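You operate a simulated robot arm through the tools that you are given. There is no shell and no other tool. Be economical: measure what you need, move in short steps, check, and stop when the job is done.

You run a simulated two-armed robot. Do the job below in one go: nothing can be reset, and whatever is moved stays where it is left.

## Task
Store the teal tray's berry lolly in bay 1 and its orange lolly in bay 3.
Fine: switch the long chest's light on first and leave it on; one bay open at a time; lids back over their bays.
Where things are to end (x, y in the base frame): berry lolly within 60 mm of [420, 710]; orange lolly within 60 mm of [690, 320].

It is judged by the outcome, as a careful person would: the job done as asked, and still so three seconds after it is handed in. It fails if anything else is knocked over, pushed out of place, dropped, spilled or broken. Lids that push on must go on centred and level and be pressed home; caps that screw on are set level and turned clockwise until they are tight.

## Robot
Two 7-joint arms with fingered hands on one trunk, on a base that drives. Base frame: it is fixed to the floor where the robot stands at the start and does not move with it; the origin is under the middle of the robot, x ahead of it, y to its left, z up. Lengths are in mm, angles in rad, forces in N, time in s.
The left shoulder is at the start at [68, 170, 1043], the right one opposite. With the tool pointing down near the work surface each hand reaches from about 320 to 780 mm from the robot's upright axis, wherever it stands, measured 20 degrees to its own side. Places, roughly: long chest bay 1 [400, 700, 700]; long chest bay 3 [700, 300, 700]; long chest freezer [700, 300, 400]; long chest light switch [500, 0, 600]; long chest lower left lid [500, 500, 800]; long chest lower right lid [800, 100, 800]; long chest upper left lid [400, 700, 900]; long chest upper middle lid [700, 300, 900]; long chest upper right lid [1000, -100, 900]. Payload 4 kg a hand.
Tool frame (each hand has its own): the origin (TCP) lies between the finger pads and is the grasp point; the fingertips stand 26 mm ahead of it; z points along the fingers, y is the line along which they close. Largest opening 132 mm; the body of the gripper starts 73 mm behind the TCP. The gripper is a hand of 4 fingers: y runs from the thumb to the fingers, the wrist lies at [0, 0, -224] in the tool frame, and closing takes about 1.5 s.
Orientation is that of the tool frame in the base frame, as a unit quaternion [x, y, z, w]. With the fingers straight down and closing along the base's y, the tool's x points along the base's -x, its y along +y and its z along -z.

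## Interface
- The arms move only by the tool send_rows. It takes "left_motion", "right_motion" or both (then of equal length, played together; a hand with none holds still); each is a list of rows, each an object (a shift or turn left out is 0, a gripper value left out holds the last) with "linear": the shift along the tool's x, y, z in mm, a list of three; "dr": the turn, a rotation vector about the tool's x, y, z in rad, a list of three. In form: [{"linear": [dx, dy, dz], "dr": [rx, ry, rz]}, ...]. A call has 1 to 10 rows; each row is the pose to reach, as a shift and turn from the pose commanded when the call began, along the tool's axes at that moment. "left_fingers" and "right_fingers" are, for a hand that has rows, the gripper command, from -1 (shut) to 1 (fully open), values between in proportion, set as the call begins (left out, the last holds). Each row takes 0.2 s and may step no farther than 50 mm and 0.15 rad from the row before; otherwise, or with a gripper value out of range, the whole call is refused. Where a pose cannot be reached the arm comes as near as it can. A force on the tool above 40 N (or 10 N above the force at the start of the call, whichever is more), or a blocked arm, ends the call early, and 0.2 s more pass. Each finger travels about 45 mm/s and halts on what it meets, pressing with about 30 N; the grip force reading is that of the motor and also rises with nothing between the fingers. The clock runs only during rows and for 0.2 s after the last one: add rows that repeat a pose to give the fingers time. The reply holds the time, the measured pose of the TCP, the force on the tool along the base axes, the opening and the grip force, in the units named above and with some noise, with the torque about the TCP (base axes, N m) and any sound that the robot's microphone picked up, and new pictures: "views" is both (left out), scene, wrist or none (wrist: the cameras of the hands that moved).
- Cameras (640 x 400 px; columns grow to the right, rows downward): "scene" is now at [141.2, 63.8, 1219.8]; the picture's right is [0.71, -0.70, -0.00], its down [-0.38, -0.38, -0.84] and it looks along [0.59, 0.60, -0.54] (base axes); focal length 214 px, centre (320, 200). "left" rides on the left gripper at [-68, 2, -97] in its tool frame; the picture's right is [-0.02, -1.00, 0.00], its down [0.82, -0.02, -0.58] and it looks along [0.58, -0.01, 0.82] (tool axes); focal length 270 px, centre (320, 200). "right" rides on the right gripper at [68, 2, -97] in its tool frame; the picture's right is [-0.03, 1.00, 0.00], its down [-0.82, -0.02, -0.58] and it looks along [-0.58, -0.02, 0.82] (tool axes); focal length 270 px, centre (320, 200). There is no depth. A picture from a camera that has moved, and an enlarged one, comes with that camera's place and axes in the base frame and with its lens.
- lift_body(by): slides the trunk up (or, below 0, down) by that many mm; the arms and the scene camera ride with it, the base frame stays. It gives what a move gives, with no picture.
- drive_base(legs): drives the robot by 1 to 6 legs, each [ahead, turn to the left] in mm and rad, along the robot's own axes; the way and the turn of a leg run together, so that a leg with both is an arc; at most 1500 mm and 3.142 rad a leg. The arms and the cameras ride along, it lands a little off, and it stops where it bumps. It gives what a move gives, and a new picture of the scene camera.
- finger_targets(finger1, finger2, finger3, thumb_bend, hand): sets how far each is bent, from 0 (flat) to 1 (curled in); at 0.3 the hand is open as for a grip, at 0.7 the pads meet at the TCP. One left out holds its place. A second passes; each finger stops where it meets its share of the squeeze, and holds until it gets a number again. A gripper value or a shape takes the hand back. It gives what a move gives, with no picture; readings hold the bend of each and the force on the fingers (four entries, about 0 where the hand has none), thumb and palm.
- set_grasp(shape, hand): the hand has 4 fingers and takes this shape, open, in about a second: jaw (thumb against the fingers, like two jaws); tri (thumb and two fingers); tip (a fingertip pinch); poke (one finger out to press); point (the index stretched); flat (the hand flat); cup (the hand cupped); fist (a fist). The gripper value then closes the fingers along that shape, each until it touches; the sizes above hold for jaw. It gives what a move gives, with no picture.
- turn_head(pan, tilt): turns the head with the scene camera to pan (to the left, within 1.501 rad either way) and tilt (down, from -0.506 to 1.204), counted from straight ahead of the robot. It gives what a move gives, and a new picture of the scene camera.
- zoom(camera, box): a new picture of the part [left, top, right, bottom] of that camera's present view, enlarged. The clock stands still meanwhile.
- sign_off(): hands the job in; it is judged then, once.

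Go step by step. Nothing tells you exact positions but the pictures and the camera data: compare them with the known pose of the tool, close in by small moves and look again before you grip or let go. The budget is 120 turns and 260 pictures, counting those below and the enlarged ones. Unless the task says otherwise, let go and move clear before handing in, and close with one line.

The tools are called after "Call:" as name(argument=value, ...) on one line, values as JSON. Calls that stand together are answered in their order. send_rows: Moves the arms, as the interface text tells. Its arguments: {"type":"object","properties":{"left_motion":{"type":"array"},"left_fingers":{"type":"number"},"right_motion":{"type":"array"},"right_fingers":{"type":"number"},"views":{"type":"string","enum":["both","scene","wrist","none"]}},"required":[]} The other tools are called the same way: lift_body (by) slides the trunk up or down; set_grasp (shape, hand) gives the hand a shape; finger_targets (finger1, finger2, finger3, thumb_bend, hand) moves the fingers one by one; drive_base (legs) drives the base; turn_head (pan, tilt) turns the head that bears the scene camera; zoom (camera, box) takes an enlarged picture of a part of a camera's view; sign_off () hands the job in.

At the start:

```text
clock: 0.0
left_position: [398.8, 425.3, 1110.5]
left_ee_rot: [-0.002, 1.0, -0.001, 0.0]
left_contact_force: [0.0, -0.1, 0.0]
left_ft_torque: [0.01, 0.01, 0.01]
left_gripper_width: 132.1
left_finger_force: 0.1
left_shape: jaw
left_bend: [0.3, 0.3, 0.3, 0.3]
left_finger forces: [0.0, 0.0, 0.0, 0.0, 0.0, 0.1]
right_position: [538.0, 81.4, 1135.7]
right_ee_rot: [-0.002, 1.0, 0.0, -0.001]
right_contact_force: [-0.3, -0.2, -0.7]
right_ft_torque: [0.01, 0.0, 0.04]
right_gripper_width: 132.1
right_finger_force: 0.1
right_shape: jaw
right_bend: [0.3, 0.3, 0.3, 0.3]
right_finger forces: [0.0, 0.1, 0.0, 0.1, 0.0, 0.1]
trunk travel left (down, up): [-273.0, 482.0]
robot x, y, heading: [-1.6, 1.4, -0.0]
head pan, tilt: [0.792, 0.571]
```

scene: 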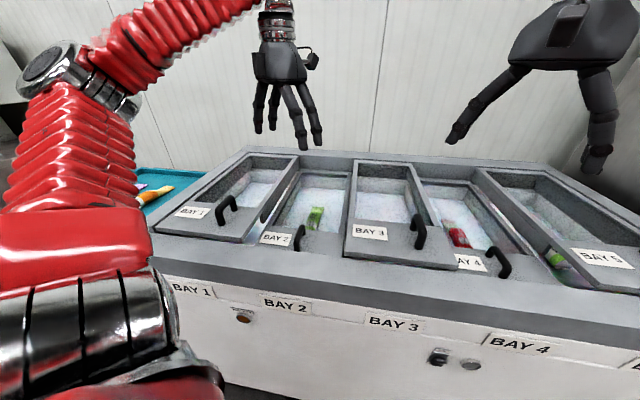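
right: 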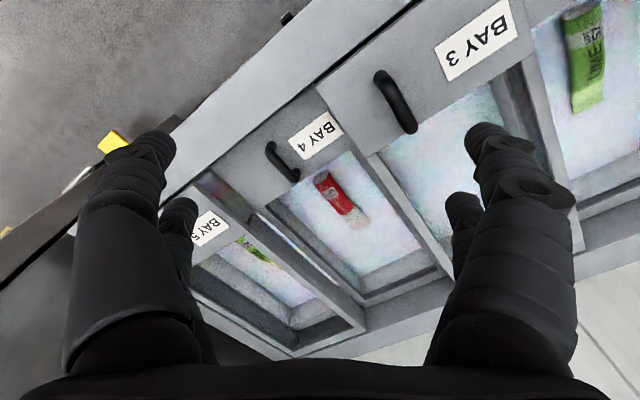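
left: 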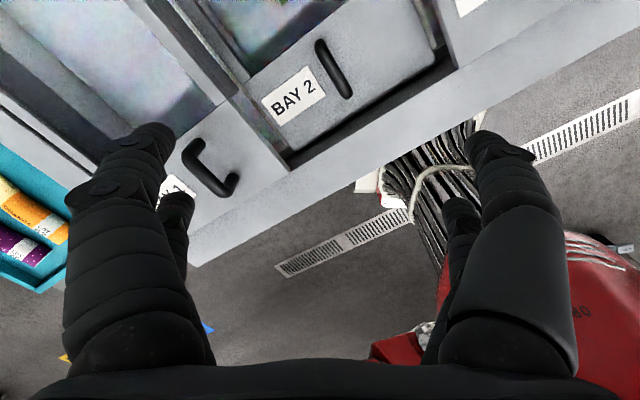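

I see a chest running obliquely with five glass-lidded bays, a teal tray at its left end, and a switch and lamp on its front. I'll look closer at these first.

Call:
zoom(camera="scene", box=[130, 140, 450, 340])

Call:
zoom(camera="scene", box=[380, 300, 540, 400])

Call:
zoom(camera="left", box=[0, 100, 240, 300])

Call:
turn_head(pan=1.2, tilt=0.9)

Call:
turn_head(pan=0.2, tilt=0.9)

```text
2.00 times, centred on (290, 240) of scene
camera zoom: at [141.2, 63.8, 1219.8], right [0.71, -0.7, 0.0], down [-0.38, -0.38, -0.84], along [0.59, 0.6, -0.54], focal length 429 px, centre (380, 120)
```

zoom: 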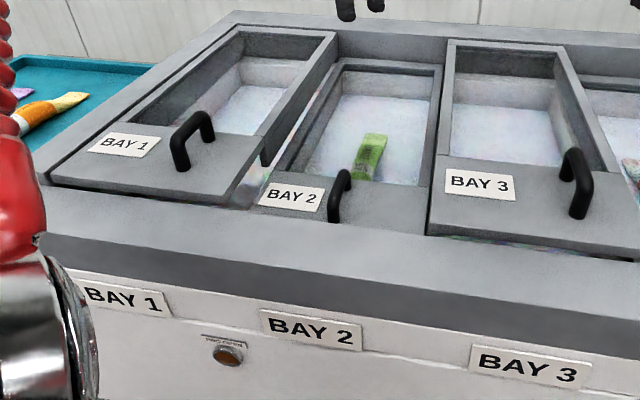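

```text
4.00 times, centred on (460, 350) of scene
camera zoom: at [141.2, 63.8, 1219.8], right [0.71, -0.7, 0.0], down [-0.38, -0.38, -0.84], along [0.59, 0.6, -0.54], focal length 858 px, centre (-240, -400)
```

zoom: 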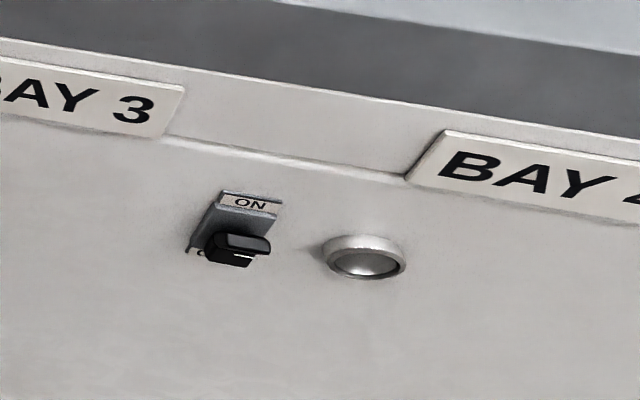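

```text
2.00 times, centred on (120, 200) of left
camera zoom: at [467.2, 427.1, 1208.1], right [0.03, -1.0, 0.0], down [-0.82, -0.02, 0.58], along [-0.58, -0.02, -0.82], focal length 541 px, centre (720, 200)
```

zoom: 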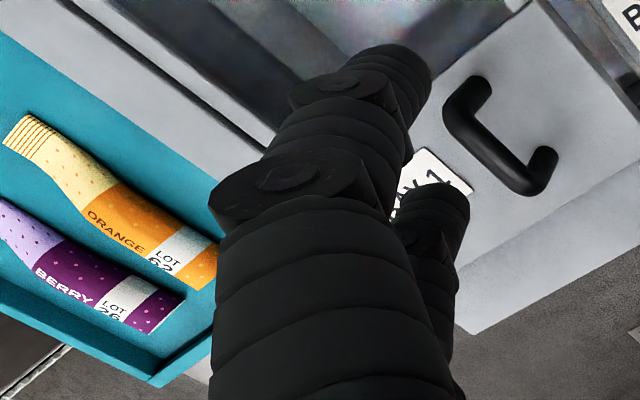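

```text
clock: 0.9
left_position: [398.8, 426.0, 1112.6]
left_ee_rot: [-0.002, 1.0, -0.001, -0.001]
left_contact_force: [0.6, 0.2, 0.4]
left_ft_torque: [0.0, -0.05, 0.01]
left_gripper_width: 131.9
left_finger_force: 0.0
left_shape: jaw
left_bend: [0.3, 0.3, 0.3, 0.3]
left_finger forces: [0.1, 0.1, 0.0, 0.0, 0.1, 0.0]
right_position: [538.2, 81.1, 1136.4]
right_ee_rot: [-0.002, 1.0, 0.0, -0.001]
right_contact_force: [0.0, -1.0, -0.4]
right_ft_torque: [-0.04, -0.01, 0.01]
right_gripper_width: 131.9
right_finger_force: 0.1
right_shape: jaw
right_bend: [0.3, 0.3, 0.3, 0.3]
right_finger forces: [0.0, 0.0, 0.0, 0.1, 0.0, 0.0]
trunk travel left (down, up): [-273.0, 482.0]
robot x, y, heading: [-1.3, -0.8, 0.0]
head pan, tilt: [1.201, 0.901]
camera scene: at [105.8, 70.7, 1192.5], right [0.93, -0.36, 0.0], down [-0.28, -0.73, -0.62], along [0.22, 0.58, -0.78], focal length 214 px, centre (320, 200)
```

scene: 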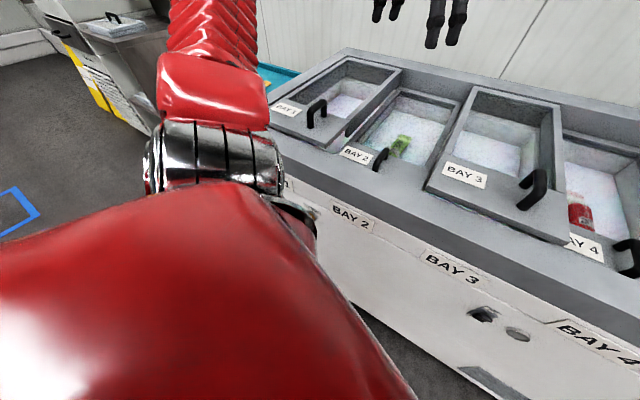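

```text
clock: 2.1
left_position: [397.7, 424.7, 1111.9]
left_ee_rot: [-0.002, 1.0, 0.0, -0.001]
left_contact_force: [0.4, -0.8, 0.5]
left_ft_torque: [-0.02, 0.03, -0.01]
left_gripper_width: 131.9
left_finger_force: 0.1
left_shape: jaw
left_bend: [0.3, 0.3, 0.3, 0.3]
left_finger forces: [0.1, 0.0, 0.0, 0.0, 0.1, 0.0]
right_position: [537.8, 79.4, 1137.0]
right_ee_rot: [-0.002, 1.0, -0.001, -0.001]
right_contact_force: [-0.2, 0.6, -0.4]
right_ft_torque: [-0.03, 0.01, -0.01]
right_gripper_width: 131.9
right_finger_force: 0.1
right_shape: jaw
right_bend: [0.3, 0.3, 0.3, 0.3]
right_finger forces: [0.0, 0.1, 0.0, 0.0, 0.0, 0.0]
trunk travel left (down, up): [-273.0, 482.0]
robot x, y, heading: [1.7, 2.3, -0.001]
head pan, tilt: [0.201, 0.901]
camera scene: at [152.4, 15.4, 1192.4], right [0.2, -0.98, 0.0], down [-0.77, -0.16, -0.62], along [0.61, 0.12, -0.78], focal length 214 px, centre (320, 200)
```

scene: 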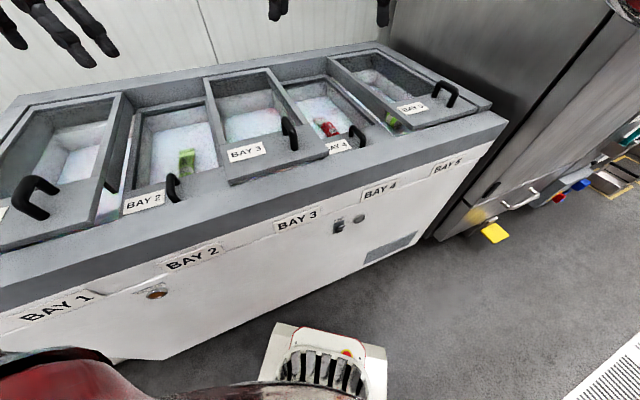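

The switch triangulates to about [482, 28, 655] and the lids look like sliders (upper over lower). I'll examine the switch and the lids more closely.

Call:
zoom(camera="scene", box=[300, 190, 400, 252])

Call:
zoom(camera="scene", box=[0, 60, 320, 260])

Call:
zoom(camera="right", box=[160, 0, 480, 200])

```text
6.40 times, centred on (350, 221) of scene
camera zoom: at [152.4, 15.4, 1192.4], right [0.2, -0.98, 0.0], down [-0.77, -0.16, -0.62], along [0.61, 0.12, -0.78], focal length 1373 px, centre (128, 66)
```

zoom: 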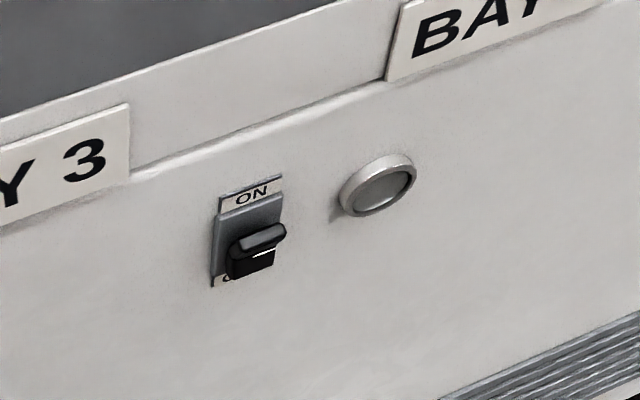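

```text
2.00 times, centred on (160, 160) of scene
camera zoom: at [152.4, 15.4, 1192.4], right [0.2, -0.98, 0.0], down [-0.77, -0.16, -0.62], along [0.61, 0.12, -0.78], focal length 429 px, centre (640, 280)
```

zoom: 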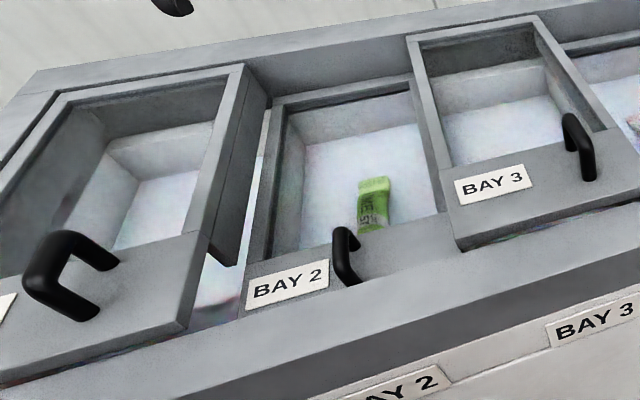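

```text
2.00 times, centred on (320, 100) of right
camera zoom: at [469.7, 82.3, 1232.4], right [0.02, 1.0, 0.0], down [0.82, -0.02, 0.58], along [0.58, -0.01, -0.82], focal length 541 px, centre (320, 400)
```

zoom: 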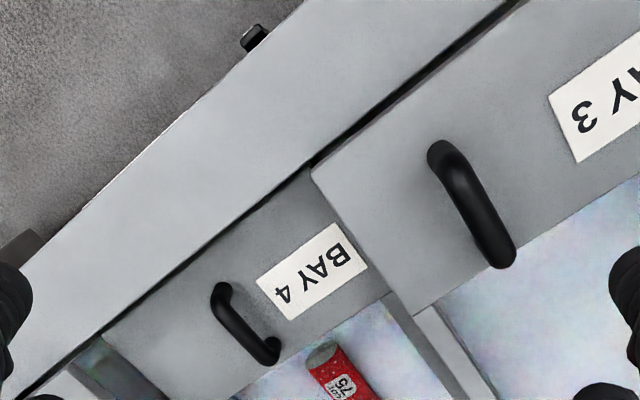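

The switch is a slider with ON at the top, which I'll push upward with the right hand. First I'll turn to face the chest squarely and back off for arm room.

Call:
drive_base(legs=[[0, 0.61], [-230, 0]])

Call:
turn_head(pan=0.0, tilt=0.6)

```text
clock: 4.1
left_position: [151.2, 565.4, 1110.1]
left_ee_rot: [-0.253, 0.968, 0.0, 0.003]
left_contact_force: [0.1, 0.4, 0.5]
left_ft_torque: [0.0, -0.05, 0.01]
left_gripper_width: 132.1
left_finger_force: 0.0
left_shape: jaw
left_bend: [0.3, 0.3, 0.3, 0.3]
left_finger forces: [0.1, 0.0, 0.0, 0.1, 0.0, 0.0]
right_position: [434.9, 333.5, 1137.4]
right_ee_rot: [-0.254, 0.967, -0.001, 0.0]
right_contact_force: [-0.4, 0.0, -0.5]
right_ft_torque: [-0.03, -0.01, -0.01]
right_gripper_width: 132.0
right_finger_force: 0.1
right_shape: jaw
right_bend: [0.3, 0.3, 0.3, 0.3]
right_finger forces: [0.0, 0.0, 0.0, 0.0, 0.0, 0.1]
trunk travel left (down, up): [-273.0, 482.0]
robot x, y, heading: [16.4, -26.3, 0.516]
head pan, tilt: [0.201, 0.901]
stopped in leg 1: the robot was blocked; the commanded pose is now the measured one
camera scene: at [142.8, 62.7, 1192.5], right [0.66, -0.75, 0.0], down [-0.59, -0.52, -0.62], along [0.47, 0.41, -0.78], focal length 214 px, centre (320, 200)
```

scene: 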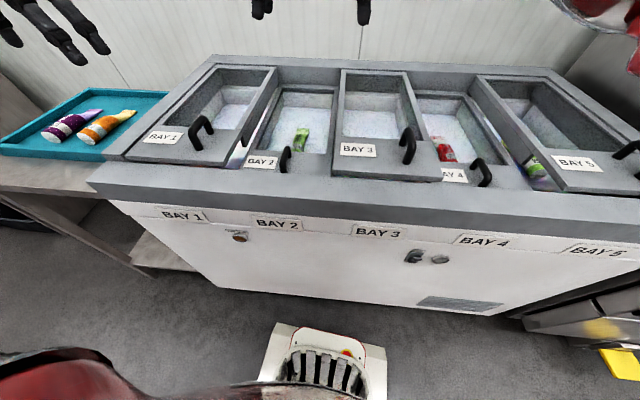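

```text
clock: 4.9
left_position: [150.3, 565.3, 1110.2]
left_ee_rot: [-0.253, 0.967, 0.0, 0.002]
left_contact_force: [0.7, -0.9, 0.3]
left_ft_torque: [0.0, 0.0, -0.02]
left_gripper_width: 131.9
left_finger_force: 0.1
left_shape: jaw
left_bend: [0.3, 0.3, 0.3, 0.3]
left_finger forces: [0.1, 0.0, 0.0, 0.0, 0.0, 0.0]
right_position: [435.1, 332.3, 1138.0]
right_ee_rot: [-0.254, 0.967, 0.0, 0.0]
right_contact_force: [-0.5, -0.9, 0.7]
right_ft_torque: [-0.02, -0.01, 0.03]
right_gripper_width: 132.3
right_finger_force: 0.0
right_shape: jaw
right_bend: [0.3, 0.3, 0.3, 0.3]
right_finger forces: [0.0, 0.1, 0.0, 0.1, 0.0, 0.0]
trunk travel left (down, up): [-273.0, 482.0]
robot x, y, heading: [19.7, -26.7, 0.519]
head pan, tilt: [0.0, 0.6]
camera scene: at [163.5, 56.3, 1217.1], right [0.49, -0.87, 0.0], down [-0.49, -0.28, -0.82], along [0.72, 0.41, -0.57], focal length 214 px, centre (320, 200)
```

scene: 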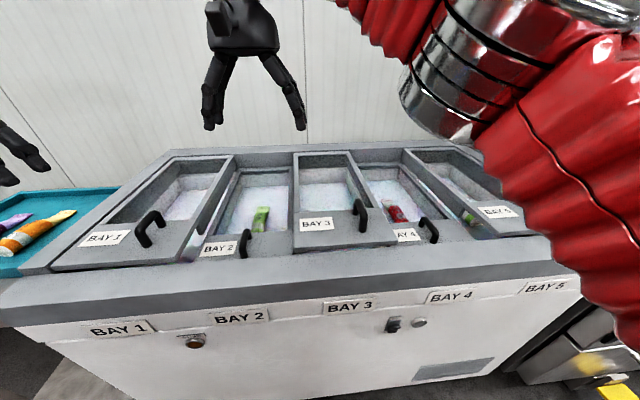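

The turn was blocked early. I'll look to both sides for the obstacle.

Call:
turn_head(pan=1.5, tilt=0.9)

Call:
turn_head(pan=-1.3, tilt=0.9)

```text
clock: 6.5
left_position: [151.3, 565.8, 1109.6]
left_ee_rot: [-0.252, 0.968, -0.001, 0.002]
left_contact_force: [-0.7, 0.0, 1.1]
left_ft_torque: [0.01, 0.0, -0.01]
left_gripper_width: 132.1
left_finger_force: 0.1
left_shape: jaw
left_bend: [0.3, 0.3, 0.3, 0.3]
left_finger forces: [0.1, 0.1, 0.1, 0.0, 0.0, 0.0]
right_position: [436.1, 331.9, 1137.1]
right_ee_rot: [-0.254, 0.967, 0.0, -0.001]
right_contact_force: [0.5, -0.3, 0.2]
right_ft_torque: [-0.01, -0.03, 0.0]
right_gripper_width: 131.9
right_finger_force: 0.0
right_shape: jaw
right_bend: [0.3, 0.3, 0.3, 0.3]
right_finger forces: [0.0, 0.1, 0.0, 0.0, 0.0, 0.1]
trunk travel left (down, up): [-273.0, 482.0]
robot x, y, heading: [16.7, -24.0, 0.514]
head pan, tilt: [1.499, 0.901]
camera scene: at [54.2, 80.8, 1192.5], right [0.9, 0.43, 0.0], down [0.34, -0.71, -0.62], along [-0.27, 0.56, -0.78], focal length 214 px, centre (320, 200)
```

scene: 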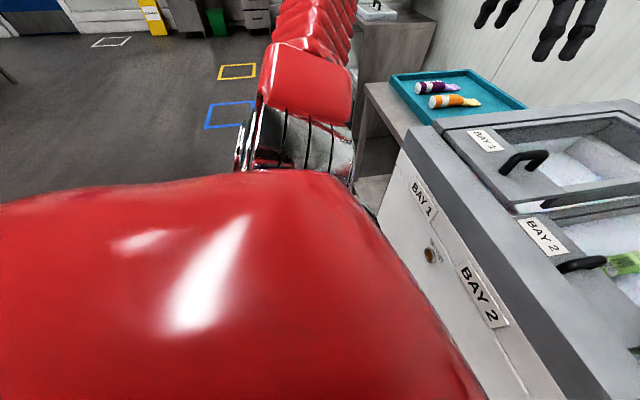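

```text
clock: 9.0
left_position: [151.5, 564.5, 1110.2]
left_ee_rot: [-0.252, 0.968, 0.0, 0.002]
left_contact_force: [-0.3, 0.3, -0.7]
left_ft_torque: [0.0, 0.0, -0.01]
left_gripper_width: 132.4
left_finger_force: 0.1
left_shape: jaw
left_bend: [0.3, 0.3, 0.3, 0.3]
left_finger forces: [0.0, 0.0, 0.0, 0.1, 0.0, 0.1]
right_position: [435.9, 331.7, 1136.5]
right_ee_rot: [-0.253, 0.967, 0.0, 0.0]
right_contact_force: [-0.2, -0.9, 0.0]
right_ft_torque: [-0.03, 0.02, 0.01]
right_gripper_width: 132.2
right_finger_force: 0.1
right_shape: jaw
right_bend: [0.3, 0.3, 0.3, 0.3]
right_finger forces: [0.0, 0.0, 0.0, 0.0, 0.0, 0.1]
trunk travel left (down, up): [-273.0, 482.0]
robot x, y, heading: [16.8, -22.4, 0.515]
head pan, tilt: [-1.3, 0.901]
camera scene: at [140.2, -40.6, 1192.5], right [-0.71, -0.71, 0.0], down [-0.56, 0.55, -0.62], along [0.44, -0.44, -0.78], focal length 214 px, centre (320, 200)
```

scene: 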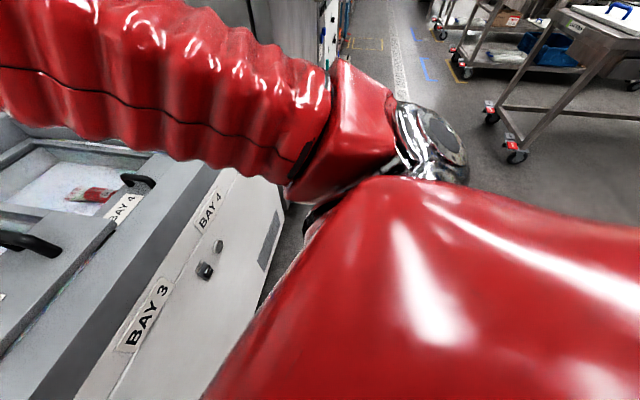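

Nothing is visible blocking at the sides; it may be base clearance to the chest. I'll back away gently, then finish the turn.

Call:
drive_base(legs=[[-200, 0], [0, 0.09]])

```text
clock: 11.1
left_position: [-78.9, 472.5, 1109.8]
left_ee_rot: [-0.295, 0.955, -0.001, 0.002]
left_contact_force: [0.1, 0.2, 0.3]
left_ft_torque: [-0.03, 0.02, 0.0]
left_gripper_width: 131.8
left_finger_force: 0.0
left_shape: jaw
left_bend: [0.3, 0.3, 0.3, 0.3]
left_finger forces: [0.1, 0.0, 0.1, 0.0, 0.0, 0.0]
right_position: [222.3, 265.8, 1137.9]
right_ee_rot: [-0.295, 0.956, 0.0, 0.0]
right_contact_force: [0.1, -0.8, 0.0]
right_ft_torque: [0.04, -0.03, 0.01]
right_gripper_width: 131.8
right_finger_force: 0.0
right_shape: jaw
right_bend: [0.3, 0.3, 0.3, 0.3]
right_finger forces: [0.0, 0.0, 0.1, 0.0, 0.0, 0.0]
trunk travel left (down, up): [-273.0, 482.0]
robot x, y, heading: [-162.9, -128.8, 0.604]
head pan, tilt: [-1.3, 0.901]
camera scene: at [-35.1, -136.7, 1192.6], right [-0.64, -0.77, 0.0], down [-0.6, 0.5, -0.62], along [0.48, -0.4, -0.78], focal length 214 px, centre (320, 200)
```

scene: 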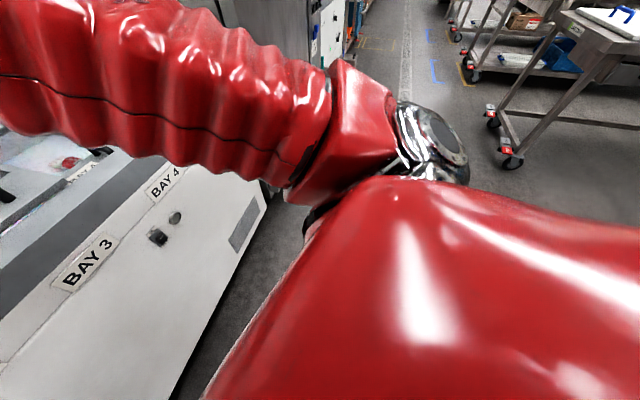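

Backing off worked. Now I'm square to the chest; I'll bring the right hand round to point horizontally at the switch.

Call:
send_rows(right_motion=[{"linear": [5, -27, 30], "dr": [-0.081, -0.081, 0.081]}, {"linear": [10, -54, 60], "dr": [-0.162, -0.162, 0.162]}, {"linear": [15, -81, 90], "dr": [-0.242, -0.242, 0.242]}, {"linear": [20, -108, 120], "dr": [-0.323, -0.323, 0.323]}, {"linear": [25, -135, 150], "dr": [-0.404, -0.404, 0.404]}, {"linear": [30, -162, 180], "dr": [-0.485, -0.485, 0.485]}, {"linear": [35, -189, 210], "dr": [-0.566, -0.566, 0.566]}, {"linear": [40, -216, 240], "dr": [-0.646, -0.646, 0.646]}, {"linear": [45, -243, 270], "dr": [-0.727, -0.727, 0.727]}, {"linear": [48, -270, 300], "dr": [-0.808, -0.808, 0.808]}], right_fingers=0.0, views="scene")

```text
clock: 13.5
left_position: [-79.2, 472.9, 1110.7]
left_ee_rot: [-0.294, 0.956, -0.001, 0.003]
left_contact_force: [-0.5, 0.0, -0.6]
left_ft_torque: [-0.01, -0.07, -0.03]
left_gripper_width: 131.8
left_finger_force: 0.0
left_shape: jaw
left_bend: [0.3, 0.3, 0.3, 0.3]
left_finger forces: [0.0, 0.0, 0.1, 0.0, 0.2, 0.0]
right_position: [340.1, -69.9, 892.9]
right_ee_rot: [-0.269, 0.918, 0.198, 0.212]
right_contact_force: [-0.3, 0.1, 1.0]
right_ft_torque: [-0.04, -0.02, -0.05]
right_gripper_width: 66.1
right_finger_force: 0.1
right_shape: jaw
right_bend: [0.73, 0.73, 0.73, 0.7]
right_finger forces: [0.1, 0.1, 0.0, 0.1, 0.0, 0.1]
right hand out of reach, approached as far as the arm can: row 5, 6, 7, 8, 9, 10
trunk travel left (down, up): [-273.0, 482.0]
robot x, y, heading: [-157.3, -132.7, 0.605]
head pan, tilt: [-1.3, 0.901]
stopped in row 10 (right hand): the arm was blocked; the commanded pose is now the measured one
camera scene: at [-36.4, -136.3, 1192.8], right [-0.64, -0.77, 0.0], down [-0.6, 0.5, -0.62], along [0.48, -0.4, -0.78], focal length 214 px, centre (320, 200)
```

scene: 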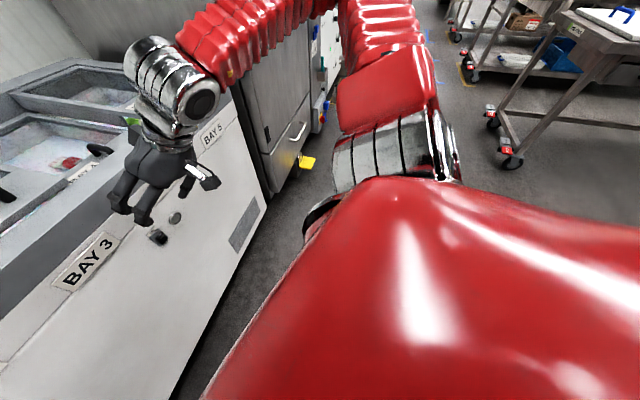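

That roll direction is not reachable. Instead I'll point the hand forward-and-down (about 45°) and pinch the lever from its sides, then lift it.

Call:
send_rows(right_motion=[{"linear": [-1, -10, 40], "dr": [0.055, -0.066, -0.032]}, {"linear": [-2, -20, 80], "dr": [0.11, -0.132, -0.064]}, {"linear": [-4, -30, 120], "dr": [0.166, -0.198, -0.096]}, {"linear": [-5, -40, 160], "dr": [0.221, -0.265, -0.128]}, {"linear": [-5, -40, 160], "dr": [0.221, -0.265, -0.128]}], right_fingers=-0.3, views="none")

Call:
turn_head(pan=-0.4, tilt=0.75)

Call:
zoom(camera="right", box=[0, 0, 640, 400])

```text
clock: 14.7
left_position: [-78.3, 473.1, 1109.9]
left_ee_rot: [-0.294, 0.956, 0.0, 0.003]
left_contact_force: [-0.6, 0.0, -1.1]
left_ft_torque: [0.0, -0.02, 0.0]
left_gripper_width: 132.2
left_finger_force: 0.1
left_shape: jaw
left_bend: [0.3, 0.3, 0.3, 0.3]
left_finger forces: [0.0, 0.0, 0.1, 0.1, 0.0, 0.0]
right_position: [418.6, -21.6, 753.6]
right_ee_rot: [-0.272, 0.878, 0.118, 0.375]
right_contact_force: [-3.1, -1.3, -6.2]
right_ft_torque: [0.38, -0.51, -0.05]
right_gripper_width: 46.6
right_finger_force: 0.0
right_shape: jaw
right_bend: [0.73, 0.73, 0.73, 0.7]
right_finger forces: [0.1, 0.1, 0.0, 0.0, 0.0, 0.1]
trunk travel left (down, up): [-273.0, 482.0]
robot x, y, heading: [-158.0, -132.2, 0.608]
head pan, tilt: [-1.3, 0.901]
```

```text
clock: 15.9
left_position: [-78.3, 472.7, 1110.5]
left_ee_rot: [-0.295, 0.956, 0.0, 0.002]
left_contact_force: [-1.1, -0.5, 0.0]
left_ft_torque: [0.02, 0.01, 0.05]
left_gripper_width: 132.0
left_finger_force: 0.0
left_shape: jaw
left_bend: [0.3, 0.3, 0.3, 0.3]
left_finger forces: [0.0, 0.1, 0.1, 0.0, 0.0, 0.1]
right_position: [422.3, -19.3, 761.9]
right_ee_rot: [-0.271, 0.876, 0.12, 0.381]
right_contact_force: [-0.3, -0.6, 0.1]
right_ft_torque: [0.03, 0.0, 0.02]
right_gripper_width: 46.4
right_finger_force: 0.1
right_shape: jaw
right_bend: [0.73, 0.73, 0.73, 0.7]
right_finger forces: [0.0, 0.1, 0.1, 0.0, 0.0, 0.0]
trunk travel left (down, up): [-273.0, 482.0]
robot x, y, heading: [-156.9, -131.4, 0.607]
head pan, tilt: [-0.4, 0.75]
camera scene: at [-11.5, -71.0, 1204.3], right [0.2, -0.98, 0.0], down [-0.67, -0.14, -0.73], along [0.72, 0.15, -0.68], focal length 214 px, centre (320, 200)
```

scene: 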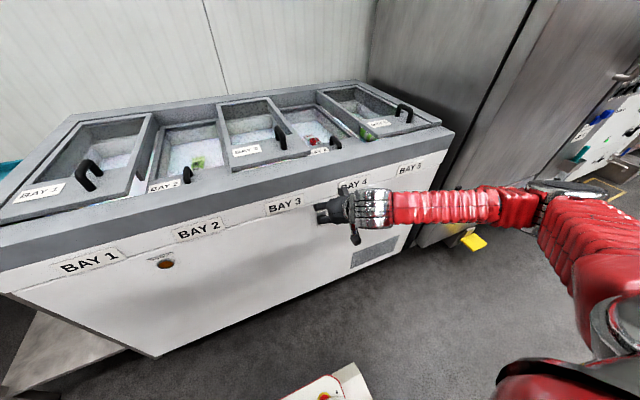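

```text
1.00 times, centred on (320, 200) of right (not enlarged: the box is as wide or as high as the picture)
camera zoom: at [324.7, -83.7, 777.3], right [-0.55, 0.83, 0.02], down [0.12, 0.05, 0.99], along [0.82, 0.55, -0.13], focal length 270 px, centre (320, 200)
```

zoom: 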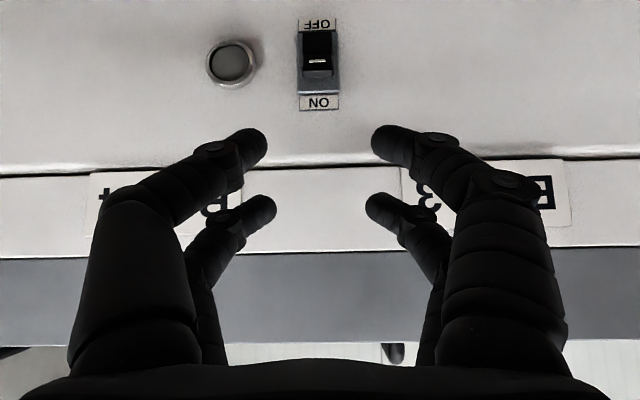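

The wrist camera shows the lever at OFF clearly, at about [484, 25, 638]. I'll pitch the hand more level and lower it to stand just in front of the lever.

Call:
send_rows(right_motion=[{"linear": [22, 0, 22], "dr": [0, -0.15, 0]}, {"linear": [44, 1, 43], "dr": [0, -0.3, 0]}, {"linear": [66, 1, 65], "dr": [0, -0.45, 0]}, {"linear": [88, 1, 87], "dr": [0, -0.6, 0]}, {"linear": [88, 1, 87], "dr": [0, -0.6, 0]}], right_fingers=-0.2, views="both")

```text
clock: 17.1
left_position: [-77.9, 472.5, 1110.0]
left_ee_rot: [-0.294, 0.956, 0.0, 0.002]
left_contact_force: [-0.2, -0.2, 0.6]
left_ft_torque: [-0.01, 0.0, -0.02]
left_gripper_width: 132.0
left_finger_force: 0.1
left_shape: jaw
left_bend: [0.3, 0.3, 0.3, 0.3]
left_finger forces: [0.0, 0.0, 0.0, 0.1, 0.0, 0.0]
right_position: [418.3, -22.0, 742.6]
right_ee_rot: [-0.271, 0.873, 0.122, 0.388]
right_contact_force: [0.1, 0.4, 0.3]
right_ft_torque: [0.0, -0.01, 0.04]
right_gripper_width: 52.4
right_finger_force: 0.2
right_shape: jaw
right_bend: [0.73, 0.73, 0.73, 0.7]
right_finger forces: [0.1, 0.0, 0.0, 0.0, 0.0, 0.1]
right hand out of reach, approached as far as the arm can: row 1, 2, 3, 4, 5
trunk travel left (down, up): [-273.0, 482.0]
robot x, y, heading: [-156.1, -130.1, 0.601]
head pan, tilt: [-0.4, 0.75]
camera scene: at [-11.5, -70.9, 1204.3], right [0.2, -0.98, 0.0], down [-0.67, -0.14, -0.73], along [0.72, 0.15, -0.68], focal length 214 px, centre (320, 200)
camera right: at [320.2, -87.6, 755.6], right [-0.55, 0.83, 0.02], down [0.11, 0.05, 0.99], along [0.83, 0.55, -0.12], focal length 270 px, centre (320, 200)
```

scene: 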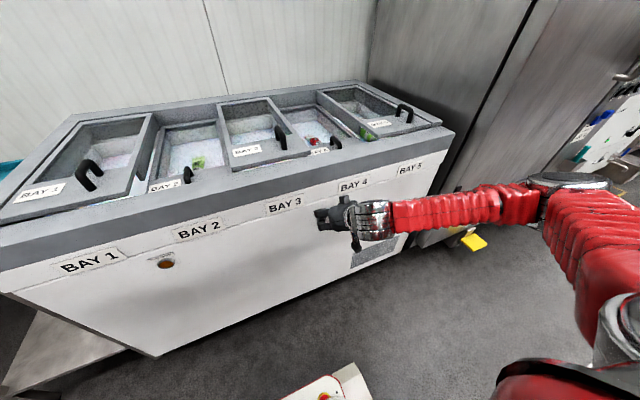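
right: 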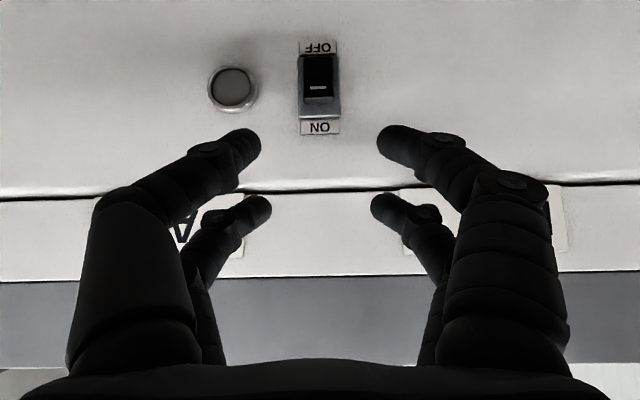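

The arm is at a wrist limit; lowering the trunk brings the whole hand down to the lever's height.

Call:
lift_body(by=-110)

Call:
send_rows(right_motion=[{"linear": [0, 0, 0], "dr": [0, -0.13, 0]}, {"linear": [0, 0, 0], "dr": [0, -0.26, 0]}, {"linear": [0, 0, 0], "dr": [0, -0.39, 0]}, {"linear": [0, 0, 0], "dr": [0, -0.5, 0]}], views="wrist")

```text
clock: 18.6
left_position: [-45.0, 496.6, 951.4]
left_ee_rot: [-0.294, 0.954, -0.021, -0.06]
left_contact_force: [-0.1, -0.2, 0.7]
left_ft_torque: [-0.02, 0.02, -0.02]
left_gripper_width: 131.8
left_finger_force: 0.0
left_shape: jaw
left_bend: [0.3, 0.3, 0.3, 0.3]
left_finger forces: [0.0, 0.0, 0.1, 0.1, 0.1, 0.0]
right_position: [408.7, -28.7, 570.1]
right_ee_rot: [-0.279, 0.897, 0.104, 0.328]
right_contact_force: [0.1, 0.3, -0.8]
right_ft_torque: [0.0, 0.01, -0.01]
right_gripper_width: 52.4
right_finger_force: 0.1
right_shape: jaw
right_bend: [0.73, 0.73, 0.73, 0.7]
right_finger forces: [0.0, 0.0, 0.0, 0.1, 0.0, 0.1]
trunk travel left (down, up): [-163.0, 592.0]
robot x, y, heading: [-163.6, -128.6, 0.603]
head pan, tilt: [-0.4, 0.75]
```

```text
clock: 19.6
left_position: [-44.5, 496.2, 949.3]
left_ee_rot: [-0.294, 0.954, -0.02, -0.061]
left_contact_force: [-0.8, 0.1, 0.3]
left_ft_torque: [0.03, 0.0, 0.04]
left_gripper_width: 132.2
left_finger_force: 0.1
left_shape: jaw
left_bend: [0.3, 0.3, 0.3, 0.3]
left_finger forces: [0.0, 0.0, 0.0, 0.0, 0.0, 0.1]
right_position: [408.3, -28.5, 569.2]
right_ee_rot: [-0.279, 0.897, 0.104, 0.327]
right_contact_force: [1.1, 0.0, 0.1]
right_ft_torque: [-0.01, -0.02, -0.03]
right_gripper_width: 52.1
right_finger_force: 0.0
right_shape: jaw
right_bend: [0.73, 0.73, 0.73, 0.7]
right_finger forces: [0.0, 0.0, 0.0, 0.0, 0.0, 0.1]
right hand out of reach, approached as far as the arm can: row 1, 2, 3, 4
trunk travel left (down, up): [-163.0, 592.0]
robot x, y, heading: [-157.1, -130.9, 0.606]
head pan, tilt: [-0.4, 0.75]
camera right: at [313.0, -92.5, 597.3], right [-0.55, 0.83, 0.02], down [0.22, 0.12, 0.97], along [0.8, 0.54, -0.25], focal length 270 px, centre (320, 200)
```

right: 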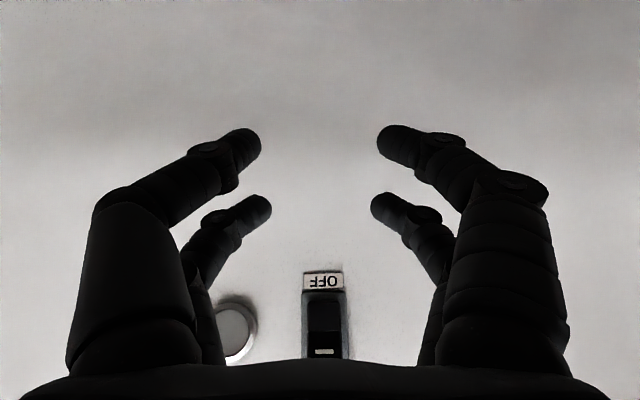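

The pitch limit eases when the shoulder is lower, so I'll raise the hand and lower the trunk further.

Call:
send_rows(right_motion=[{"linear": [-28, 0, -35]}, {"linear": [-56, 0, -70]}, {"linear": [-84, 0, -105]}, {"linear": [-112, 0, -140]}], views="none")

Call:
lift_body(by=-150)

Call:
send_rows(right_motion=[{"linear": [0, 0, 0], "dr": [0, -0.13, 0]}, {"linear": [0, 0, 0], "dr": [0, -0.26, 0]}, {"linear": [0, 0, 0], "dr": [0, -0.39, 0]}, {"linear": [0, 0, 0], "dr": [0, -0.52, 0]}, {"linear": [0, 0, 0], "dr": [0, -0.65, 0]}, {"linear": [0, 0, 0], "dr": [0, -0.75, 0]}], views="both")

```text
clock: 20.6
left_position: [-44.7, 496.1, 951.0]
left_ee_rot: [-0.293, 0.954, -0.021, -0.061]
left_contact_force: [-0.4, 0.2, -0.1]
left_ft_torque: [0.03, -0.01, -0.02]
left_gripper_width: 132.3
left_finger_force: 0.1
left_shape: jaw
left_bend: [0.3, 0.3, 0.3, 0.3]
left_finger forces: [0.1, 0.0, 0.0, 0.0, 0.1, 0.1]
right_position: [405.9, -30.3, 747.8]
right_ee_rot: [-0.279, 0.897, 0.103, 0.327]
right_contact_force: [-1.1, -0.4, -0.2]
right_ft_torque: [-0.02, -0.02, 0.01]
right_gripper_width: 52.3
right_finger_force: 0.0
right_shape: jaw
right_bend: [0.73, 0.73, 0.73, 0.7]
right_finger forces: [0.0, 0.1, 0.0, 0.0, 0.1, 0.0]
trunk travel left (down, up): [-163.0, 592.0]
robot x, y, heading: [-157.3, -137.1, 0.604]
head pan, tilt: [-0.4, 0.75]
```

```text
clock: 22.2
left_position: [-10.1, 518.8, 723.9]
left_ee_rot: [-0.286, 0.941, -0.056, -0.172]
left_contact_force: [-48.9, -37.2, 17.6]
left_ft_torque: [3.94, -5.46, -0.25]
left_gripper_width: 132.1
left_finger_force: 0.1
left_shape: jaw
left_bend: [0.3, 0.3, 0.3, 0.3]
left_finger forces: [0.0, 0.0, 0.0, 0.0, 0.0, 0.1]
right_position: [402.3, -35.0, 508.7]
right_ee_rot: [-0.289, 0.928, 0.072, 0.224]
right_contact_force: [-0.5, 0.7, -0.3]
right_ft_torque: [0.01, 0.0, -0.02]
right_gripper_width: 52.3
right_finger_force: 0.0
right_shape: jaw
right_bend: [0.73, 0.73, 0.73, 0.7]
right_finger forces: [0.0, 0.1, 0.0, 0.0, 0.0, 0.0]
trunk travel left (down, up): [-15.0, 740.0]
robot x, y, heading: [-155.3, -132.2, 0.602]
head pan, tilt: [-0.4, 0.75]
stopped: the force on the tool passed its limit at 126 N (the readings are from after the stop); the commanded pose is now the measured one
```

```text
clock: 22.9
left_position: [-10.2, 519.0, 724.4]
left_ee_rot: [-0.285, 0.941, -0.057, -0.175]
left_contact_force: [-39.2, -32.1, 14.1]
left_ft_torque: [3.41, -4.44, -0.45]
left_gripper_width: 132.1
left_finger_force: 0.1
left_shape: jaw
left_bend: [0.3, 0.3, 0.3, 0.3]
left_finger forces: [0.1, 0.0, 0.0, 0.1, 0.0, 0.1]
right_position: [430.7, -13.0, 498.1]
right_ee_rot: [-0.271, 0.885, 0.117, 0.359]
right_contact_force: [-0.8, -0.6, 0.8]
right_ft_torque: [0.03, 0.03, -0.01]
right_gripper_width: 52.8
right_finger_force: 0.1
right_shape: jaw
right_bend: [0.73, 0.73, 0.73, 0.7]
right_finger forces: [0.0, 0.0, 0.0, 0.0, 0.1, 0.1]
right hand out of reach, approached as far as the arm can: row 1, 2, 3
trunk travel left (down, up): [-15.0, 740.0]
robot x, y, heading: [-158.2, -131.2, 0.605]
head pan, tilt: [-0.4, 0.75]
stopped in row 3 (left hand): the force on the tool passed its limit at 75 N (the readings are from after the stop); the commanded pose is now the measured one
camera scene: at [89.8, -1.7, 929.6], right [0.21, -0.98, 0.0], down [-0.67, -0.14, -0.73], along [0.72, 0.15, -0.68], focal length 214 px, centre (320, 200)
camera right: at [334.0, -77.2, 518.5], right [-0.55, 0.84, 0.03], down [0.17, 0.07, 0.98], along [0.82, 0.54, -0.18], focal length 270 px, centre (320, 200)
```

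scene: 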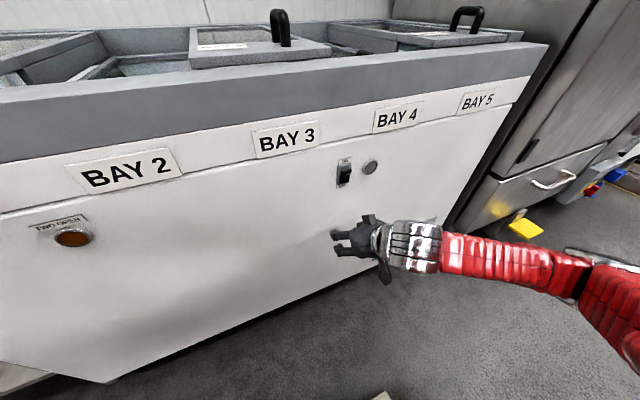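
right: 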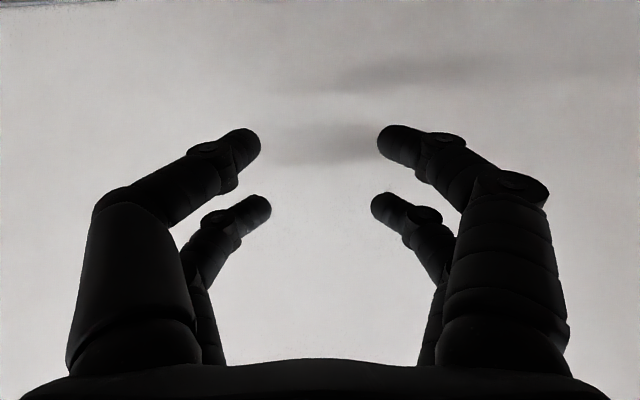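

The trunk lean brought the left hand against something. I'll relieve it at once by raising the trunk, then look at what it touched.

Call:
lift_body(by=60)

Call:
turn_head(pan=0.7, tilt=0.6)

Call:
zoom(camera="left", box=[0, 0, 640, 400])

```text
clock: 23.4
left_position: [-11.0, 519.1, 741.9]
left_ee_rot: [-0.287, 0.939, -0.057, -0.179]
left_contact_force: [-1.4, -1.2, 0.6]
left_ft_torque: [0.14, -0.1, -0.05]
left_gripper_width: 131.8
left_finger_force: 0.1
left_shape: jaw
left_bend: [0.3, 0.3, 0.3, 0.3]
left_finger forces: [0.0, 0.1, 0.0, 0.0, 0.0, 0.0]
right_position: [433.5, -11.9, 523.7]
right_ee_rot: [-0.269, 0.884, 0.116, 0.363]
right_contact_force: [-0.1, 0.3, 0.8]
right_ft_torque: [0.01, -0.01, 0.01]
right_gripper_width: 52.8
right_finger_force: 0.1
right_shape: jaw
right_bend: [0.73, 0.73, 0.73, 0.7]
right_finger forces: [0.0, 0.0, 0.0, 0.1, 0.1, 0.0]
trunk travel left (down, up): [-36.0, 719.0]
robot x, y, heading: [-158.6, -133.7, 0.609]
head pan, tilt: [-0.4, 0.75]
stopped: the force on the tool passed its limit at 104 N (the readings are from after the stop); the commanded pose is now the measured one
```

```text
clock: 24.8
left_position: [-12.0, 520.4, 742.1]
left_ee_rot: [-0.289, 0.939, -0.058, -0.18]
left_contact_force: [-12.7, -9.4, 8.2]
left_ft_torque: [1.34, -1.81, -0.05]
left_gripper_width: 131.9
left_finger_force: 0.0
left_shape: jaw
left_bend: [0.3, 0.3, 0.3, 0.3]
left_finger forces: [0.1, 0.0, 0.0, 0.1, 0.1, 0.1]
right_position: [433.8, -11.8, 521.7]
right_ee_rot: [-0.27, 0.885, 0.117, 0.362]
right_contact_force: [0.4, -0.1, 0.1]
right_ft_torque: [-0.01, -0.03, 0.02]
right_gripper_width: 52.7
right_finger_force: 0.0
right_shape: jaw
right_bend: [0.73, 0.73, 0.73, 0.7]
right_finger forces: [0.0, 0.1, 0.0, 0.0, 0.1, 0.0]
trunk travel left (down, up): [-36.0, 719.0]
robot x, y, heading: [-156.4, -127.0, 0.606]
head pan, tilt: [0.7, 0.6]
camera scene: at [24.4, 62.2, 965.0], right [0.97, -0.26, 0.0], down [-0.15, -0.54, -0.83], along [0.22, 0.8, -0.56], focal length 214 px, centre (320, 200)
```

scene: 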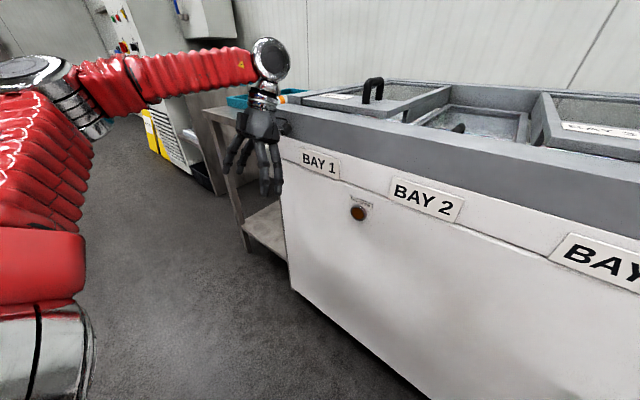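

```text
1.00 times, centred on (320, 200) of left (not enlarged: the box is as wide or as high as the picture)
camera zoom: at [68.9, 577.7, 806.5], right [0.58, -0.81, -0.01], down [-0.44, -0.32, 0.84], along [-0.69, -0.48, -0.54], focal length 270 px, centre (320, 200)
```

zoom: 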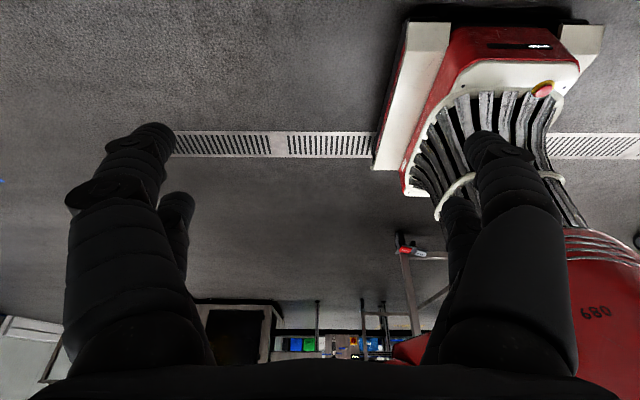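

The back of the left hand rests against the chest's front rim. I'll pull it back away from the chest, then up.

Call:
send_rows(left_motion=[{"linear": [25, 0, 0]}, {"linear": [50, 0, 0]}, {"linear": [100, 0, 0]}, {"linear": [110, 0, -45]}, {"linear": [110, 0, -90]}, {"linear": [110, 0, -135]}, {"linear": [110, 0, -180]}, {"linear": [110, 0, -225]}, {"linear": [110, 0, -270]}], views="scene")

```text
clock: 26.8
left_position: [105.9, 477.7, 838.2]
left_ee_rot: [-0.289, 0.939, -0.059, -0.18]
left_contact_force: [-0.2, 1.3, 0.0]
left_ft_torque: [-0.06, -0.02, 0.0]
left_gripper_width: 132.1
left_finger_force: 0.1
left_shape: jaw
left_bend: [0.3, 0.3, 0.3, 0.3]
left_finger forces: [0.1, 0.1, 0.0, 0.0, 0.1, 0.1]
left hand out of reach, approached as far as the arm can: row 1, 2, 3, 4, 5, 6, 7, 8, 9
right_position: [433.5, -9.6, 522.1]
right_ee_rot: [-0.272, 0.884, 0.117, 0.362]
right_contact_force: [-0.2, 0.1, 0.7]
right_ft_torque: [0.0, 0.01, -0.01]
right_gripper_width: 52.8
right_finger_force: 0.1
right_shape: jaw
right_bend: [0.73, 0.73, 0.73, 0.7]
right_finger forces: [0.0, 0.1, 0.1, 0.1, 0.0, 0.0]
trunk travel left (down, up): [-36.0, 719.0]
robot x, y, heading: [-159.9, -133.9, 0.609]
head pan, tilt: [0.7, 0.6]
camera scene: at [25.1, 64.2, 964.3], right [0.97, -0.26, 0.0], down [-0.15, -0.55, -0.82], along [0.22, 0.8, -0.57], focal length 214 px, centre (320, 200)
```

scene: 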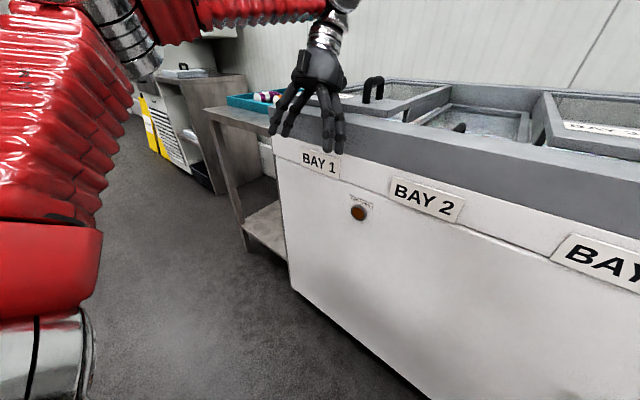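

Left hand is free now. Next I'll raise the right hand to lever height while pitching it toward level.

Call:
send_rows(right_motion=[{"linear": [-19, 0, -22], "dr": [0, -0.12, 0]}, {"linear": [-38, 0, -45], "dr": [0, -0.24, 0]}, {"linear": [-57, 0, -67], "dr": [0, -0.36, 0]}, {"linear": [-75, 0, -89], "dr": [0, -0.48, 0]}, {"linear": [-75, 0, -89], "dr": [0, -0.6, 0]}, {"linear": [-75, 0, -89], "dr": [0, -0.6, 0]}], views="wrist")

```text
clock: 27.6
left_position: [106.5, 477.3, 839.6]
left_ee_rot: [-0.288, 0.939, -0.057, -0.18]
left_contact_force: [0.0, 0.9, -0.4]
left_ft_torque: [0.03, -0.01, -0.03]
left_gripper_width: 131.8
left_finger_force: 0.0
left_shape: jaw
left_bend: [0.3, 0.3, 0.3, 0.3]
left_finger forces: [0.0, 0.0, 0.0, 0.0, 0.0, 0.1]
right_position: [467.9, 4.8, 604.2]
right_ee_rot: [-0.259, 0.84, 0.149, 0.454]
right_contact_force: [-13.1, -10.9, 5.3]
right_ft_torque: [0.16, -0.21, -0.04]
right_gripper_width: 52.2
right_finger_force: 0.1
right_shape: jaw
right_bend: [0.73, 0.76, 0.75, 0.7]
right_finger forces: [0.1, 9.3, 7.8, 0.1, 0.0, 0.0]
right hand out of reach, approached as far as the arm can: row 1, 2, 3
trunk travel left (down, up): [-36.0, 719.0]
robot x, y, heading: [-157.2, -133.3, 0.611]
head pan, tilt: [0.7, 0.6]
stopped in row 3 (right hand): the force on the tool passed its limit at 72 N (the readings are from after the stop); the commanded pose is now the measured one
camera right: at [369.7, -61.0, 598.2], right [-0.56, 0.83, 0.04], down [-0.01, -0.05, 1.0], along [0.83, 0.56, 0.04], focal length 270 px, centre (320, 200)
```

right: 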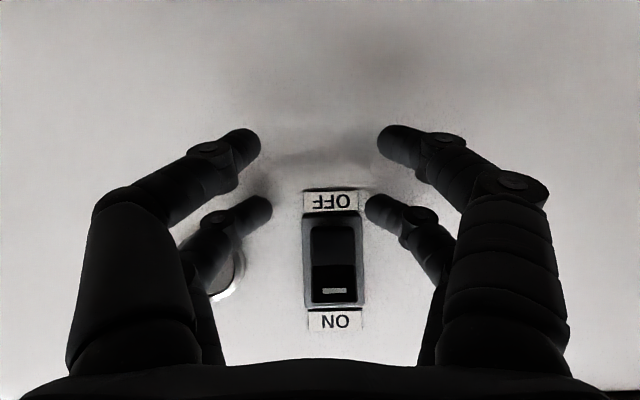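

From this front view it is a rocker: the marked ON half (upper) stands out and needs pressing in. I'll back off, shut the fingers and line the fingertips up with the ON half.

Call:
send_rows(right_motion=[{"linear": [11, 0, -17]}, {"linear": [22, 0, -34]}, {"linear": [22, 0, -34]}, {"linear": [22, 0, -34]}, {"linear": [22, 0, -34]}, {"linear": [22, 0, -34]}], right_fingers=-1, views="wrist")

```text
clock: 29.0
left_position: [107.0, 477.0, 838.0]
left_ee_rot: [-0.288, 0.939, -0.057, -0.181]
left_contact_force: [-0.4, -0.3, -0.2]
left_ft_torque: [0.01, -0.01, 0.0]
left_gripper_width: 132.0
left_finger_force: 0.0
left_shape: jaw
left_bend: [0.3, 0.3, 0.3, 0.3]
left_finger forces: [0.1, 0.0, 0.0, 0.1, 0.0, 0.1]
right_position: [470.9, 5.6, 603.1]
right_ee_rot: [-0.259, 0.84, 0.149, 0.454]
right_contact_force: [-0.8, 0.3, -3.8]
right_ft_torque: [-0.06, 0.03, 0.05]
right_gripper_width: 0.1
right_finger_force: 29.7
right_shape: jaw
right_bend: [0.6, 0.78, 0.78, 0.7]
right_finger forces: [0.0, 0.0, 0.0, 0.0, 0.0, 0.0]
right hand out of reach, approached as far as the arm can: row 1, 2, 3, 4, 5, 6
trunk travel left (down, up): [-36.0, 719.0]
robot x, y, heading: [-159.6, -132.1, 0.607]
head pan, tilt: [0.7, 0.6]
camera right: at [371.8, -60.3, 597.1], right [-0.56, 0.83, 0.04], down [-0.01, -0.05, 1.0], along [0.83, 0.56, 0.04], focal length 270 px, centre (320, 200)
```

right: 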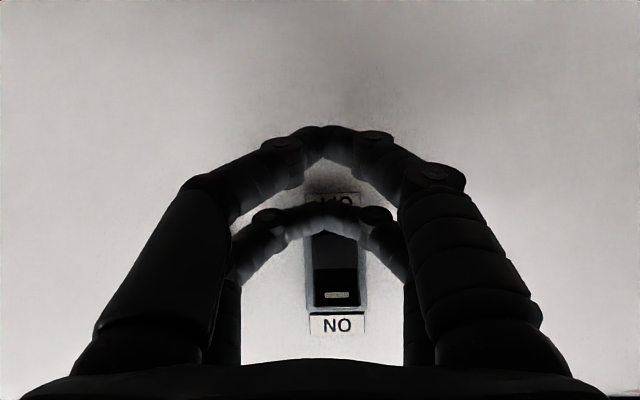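

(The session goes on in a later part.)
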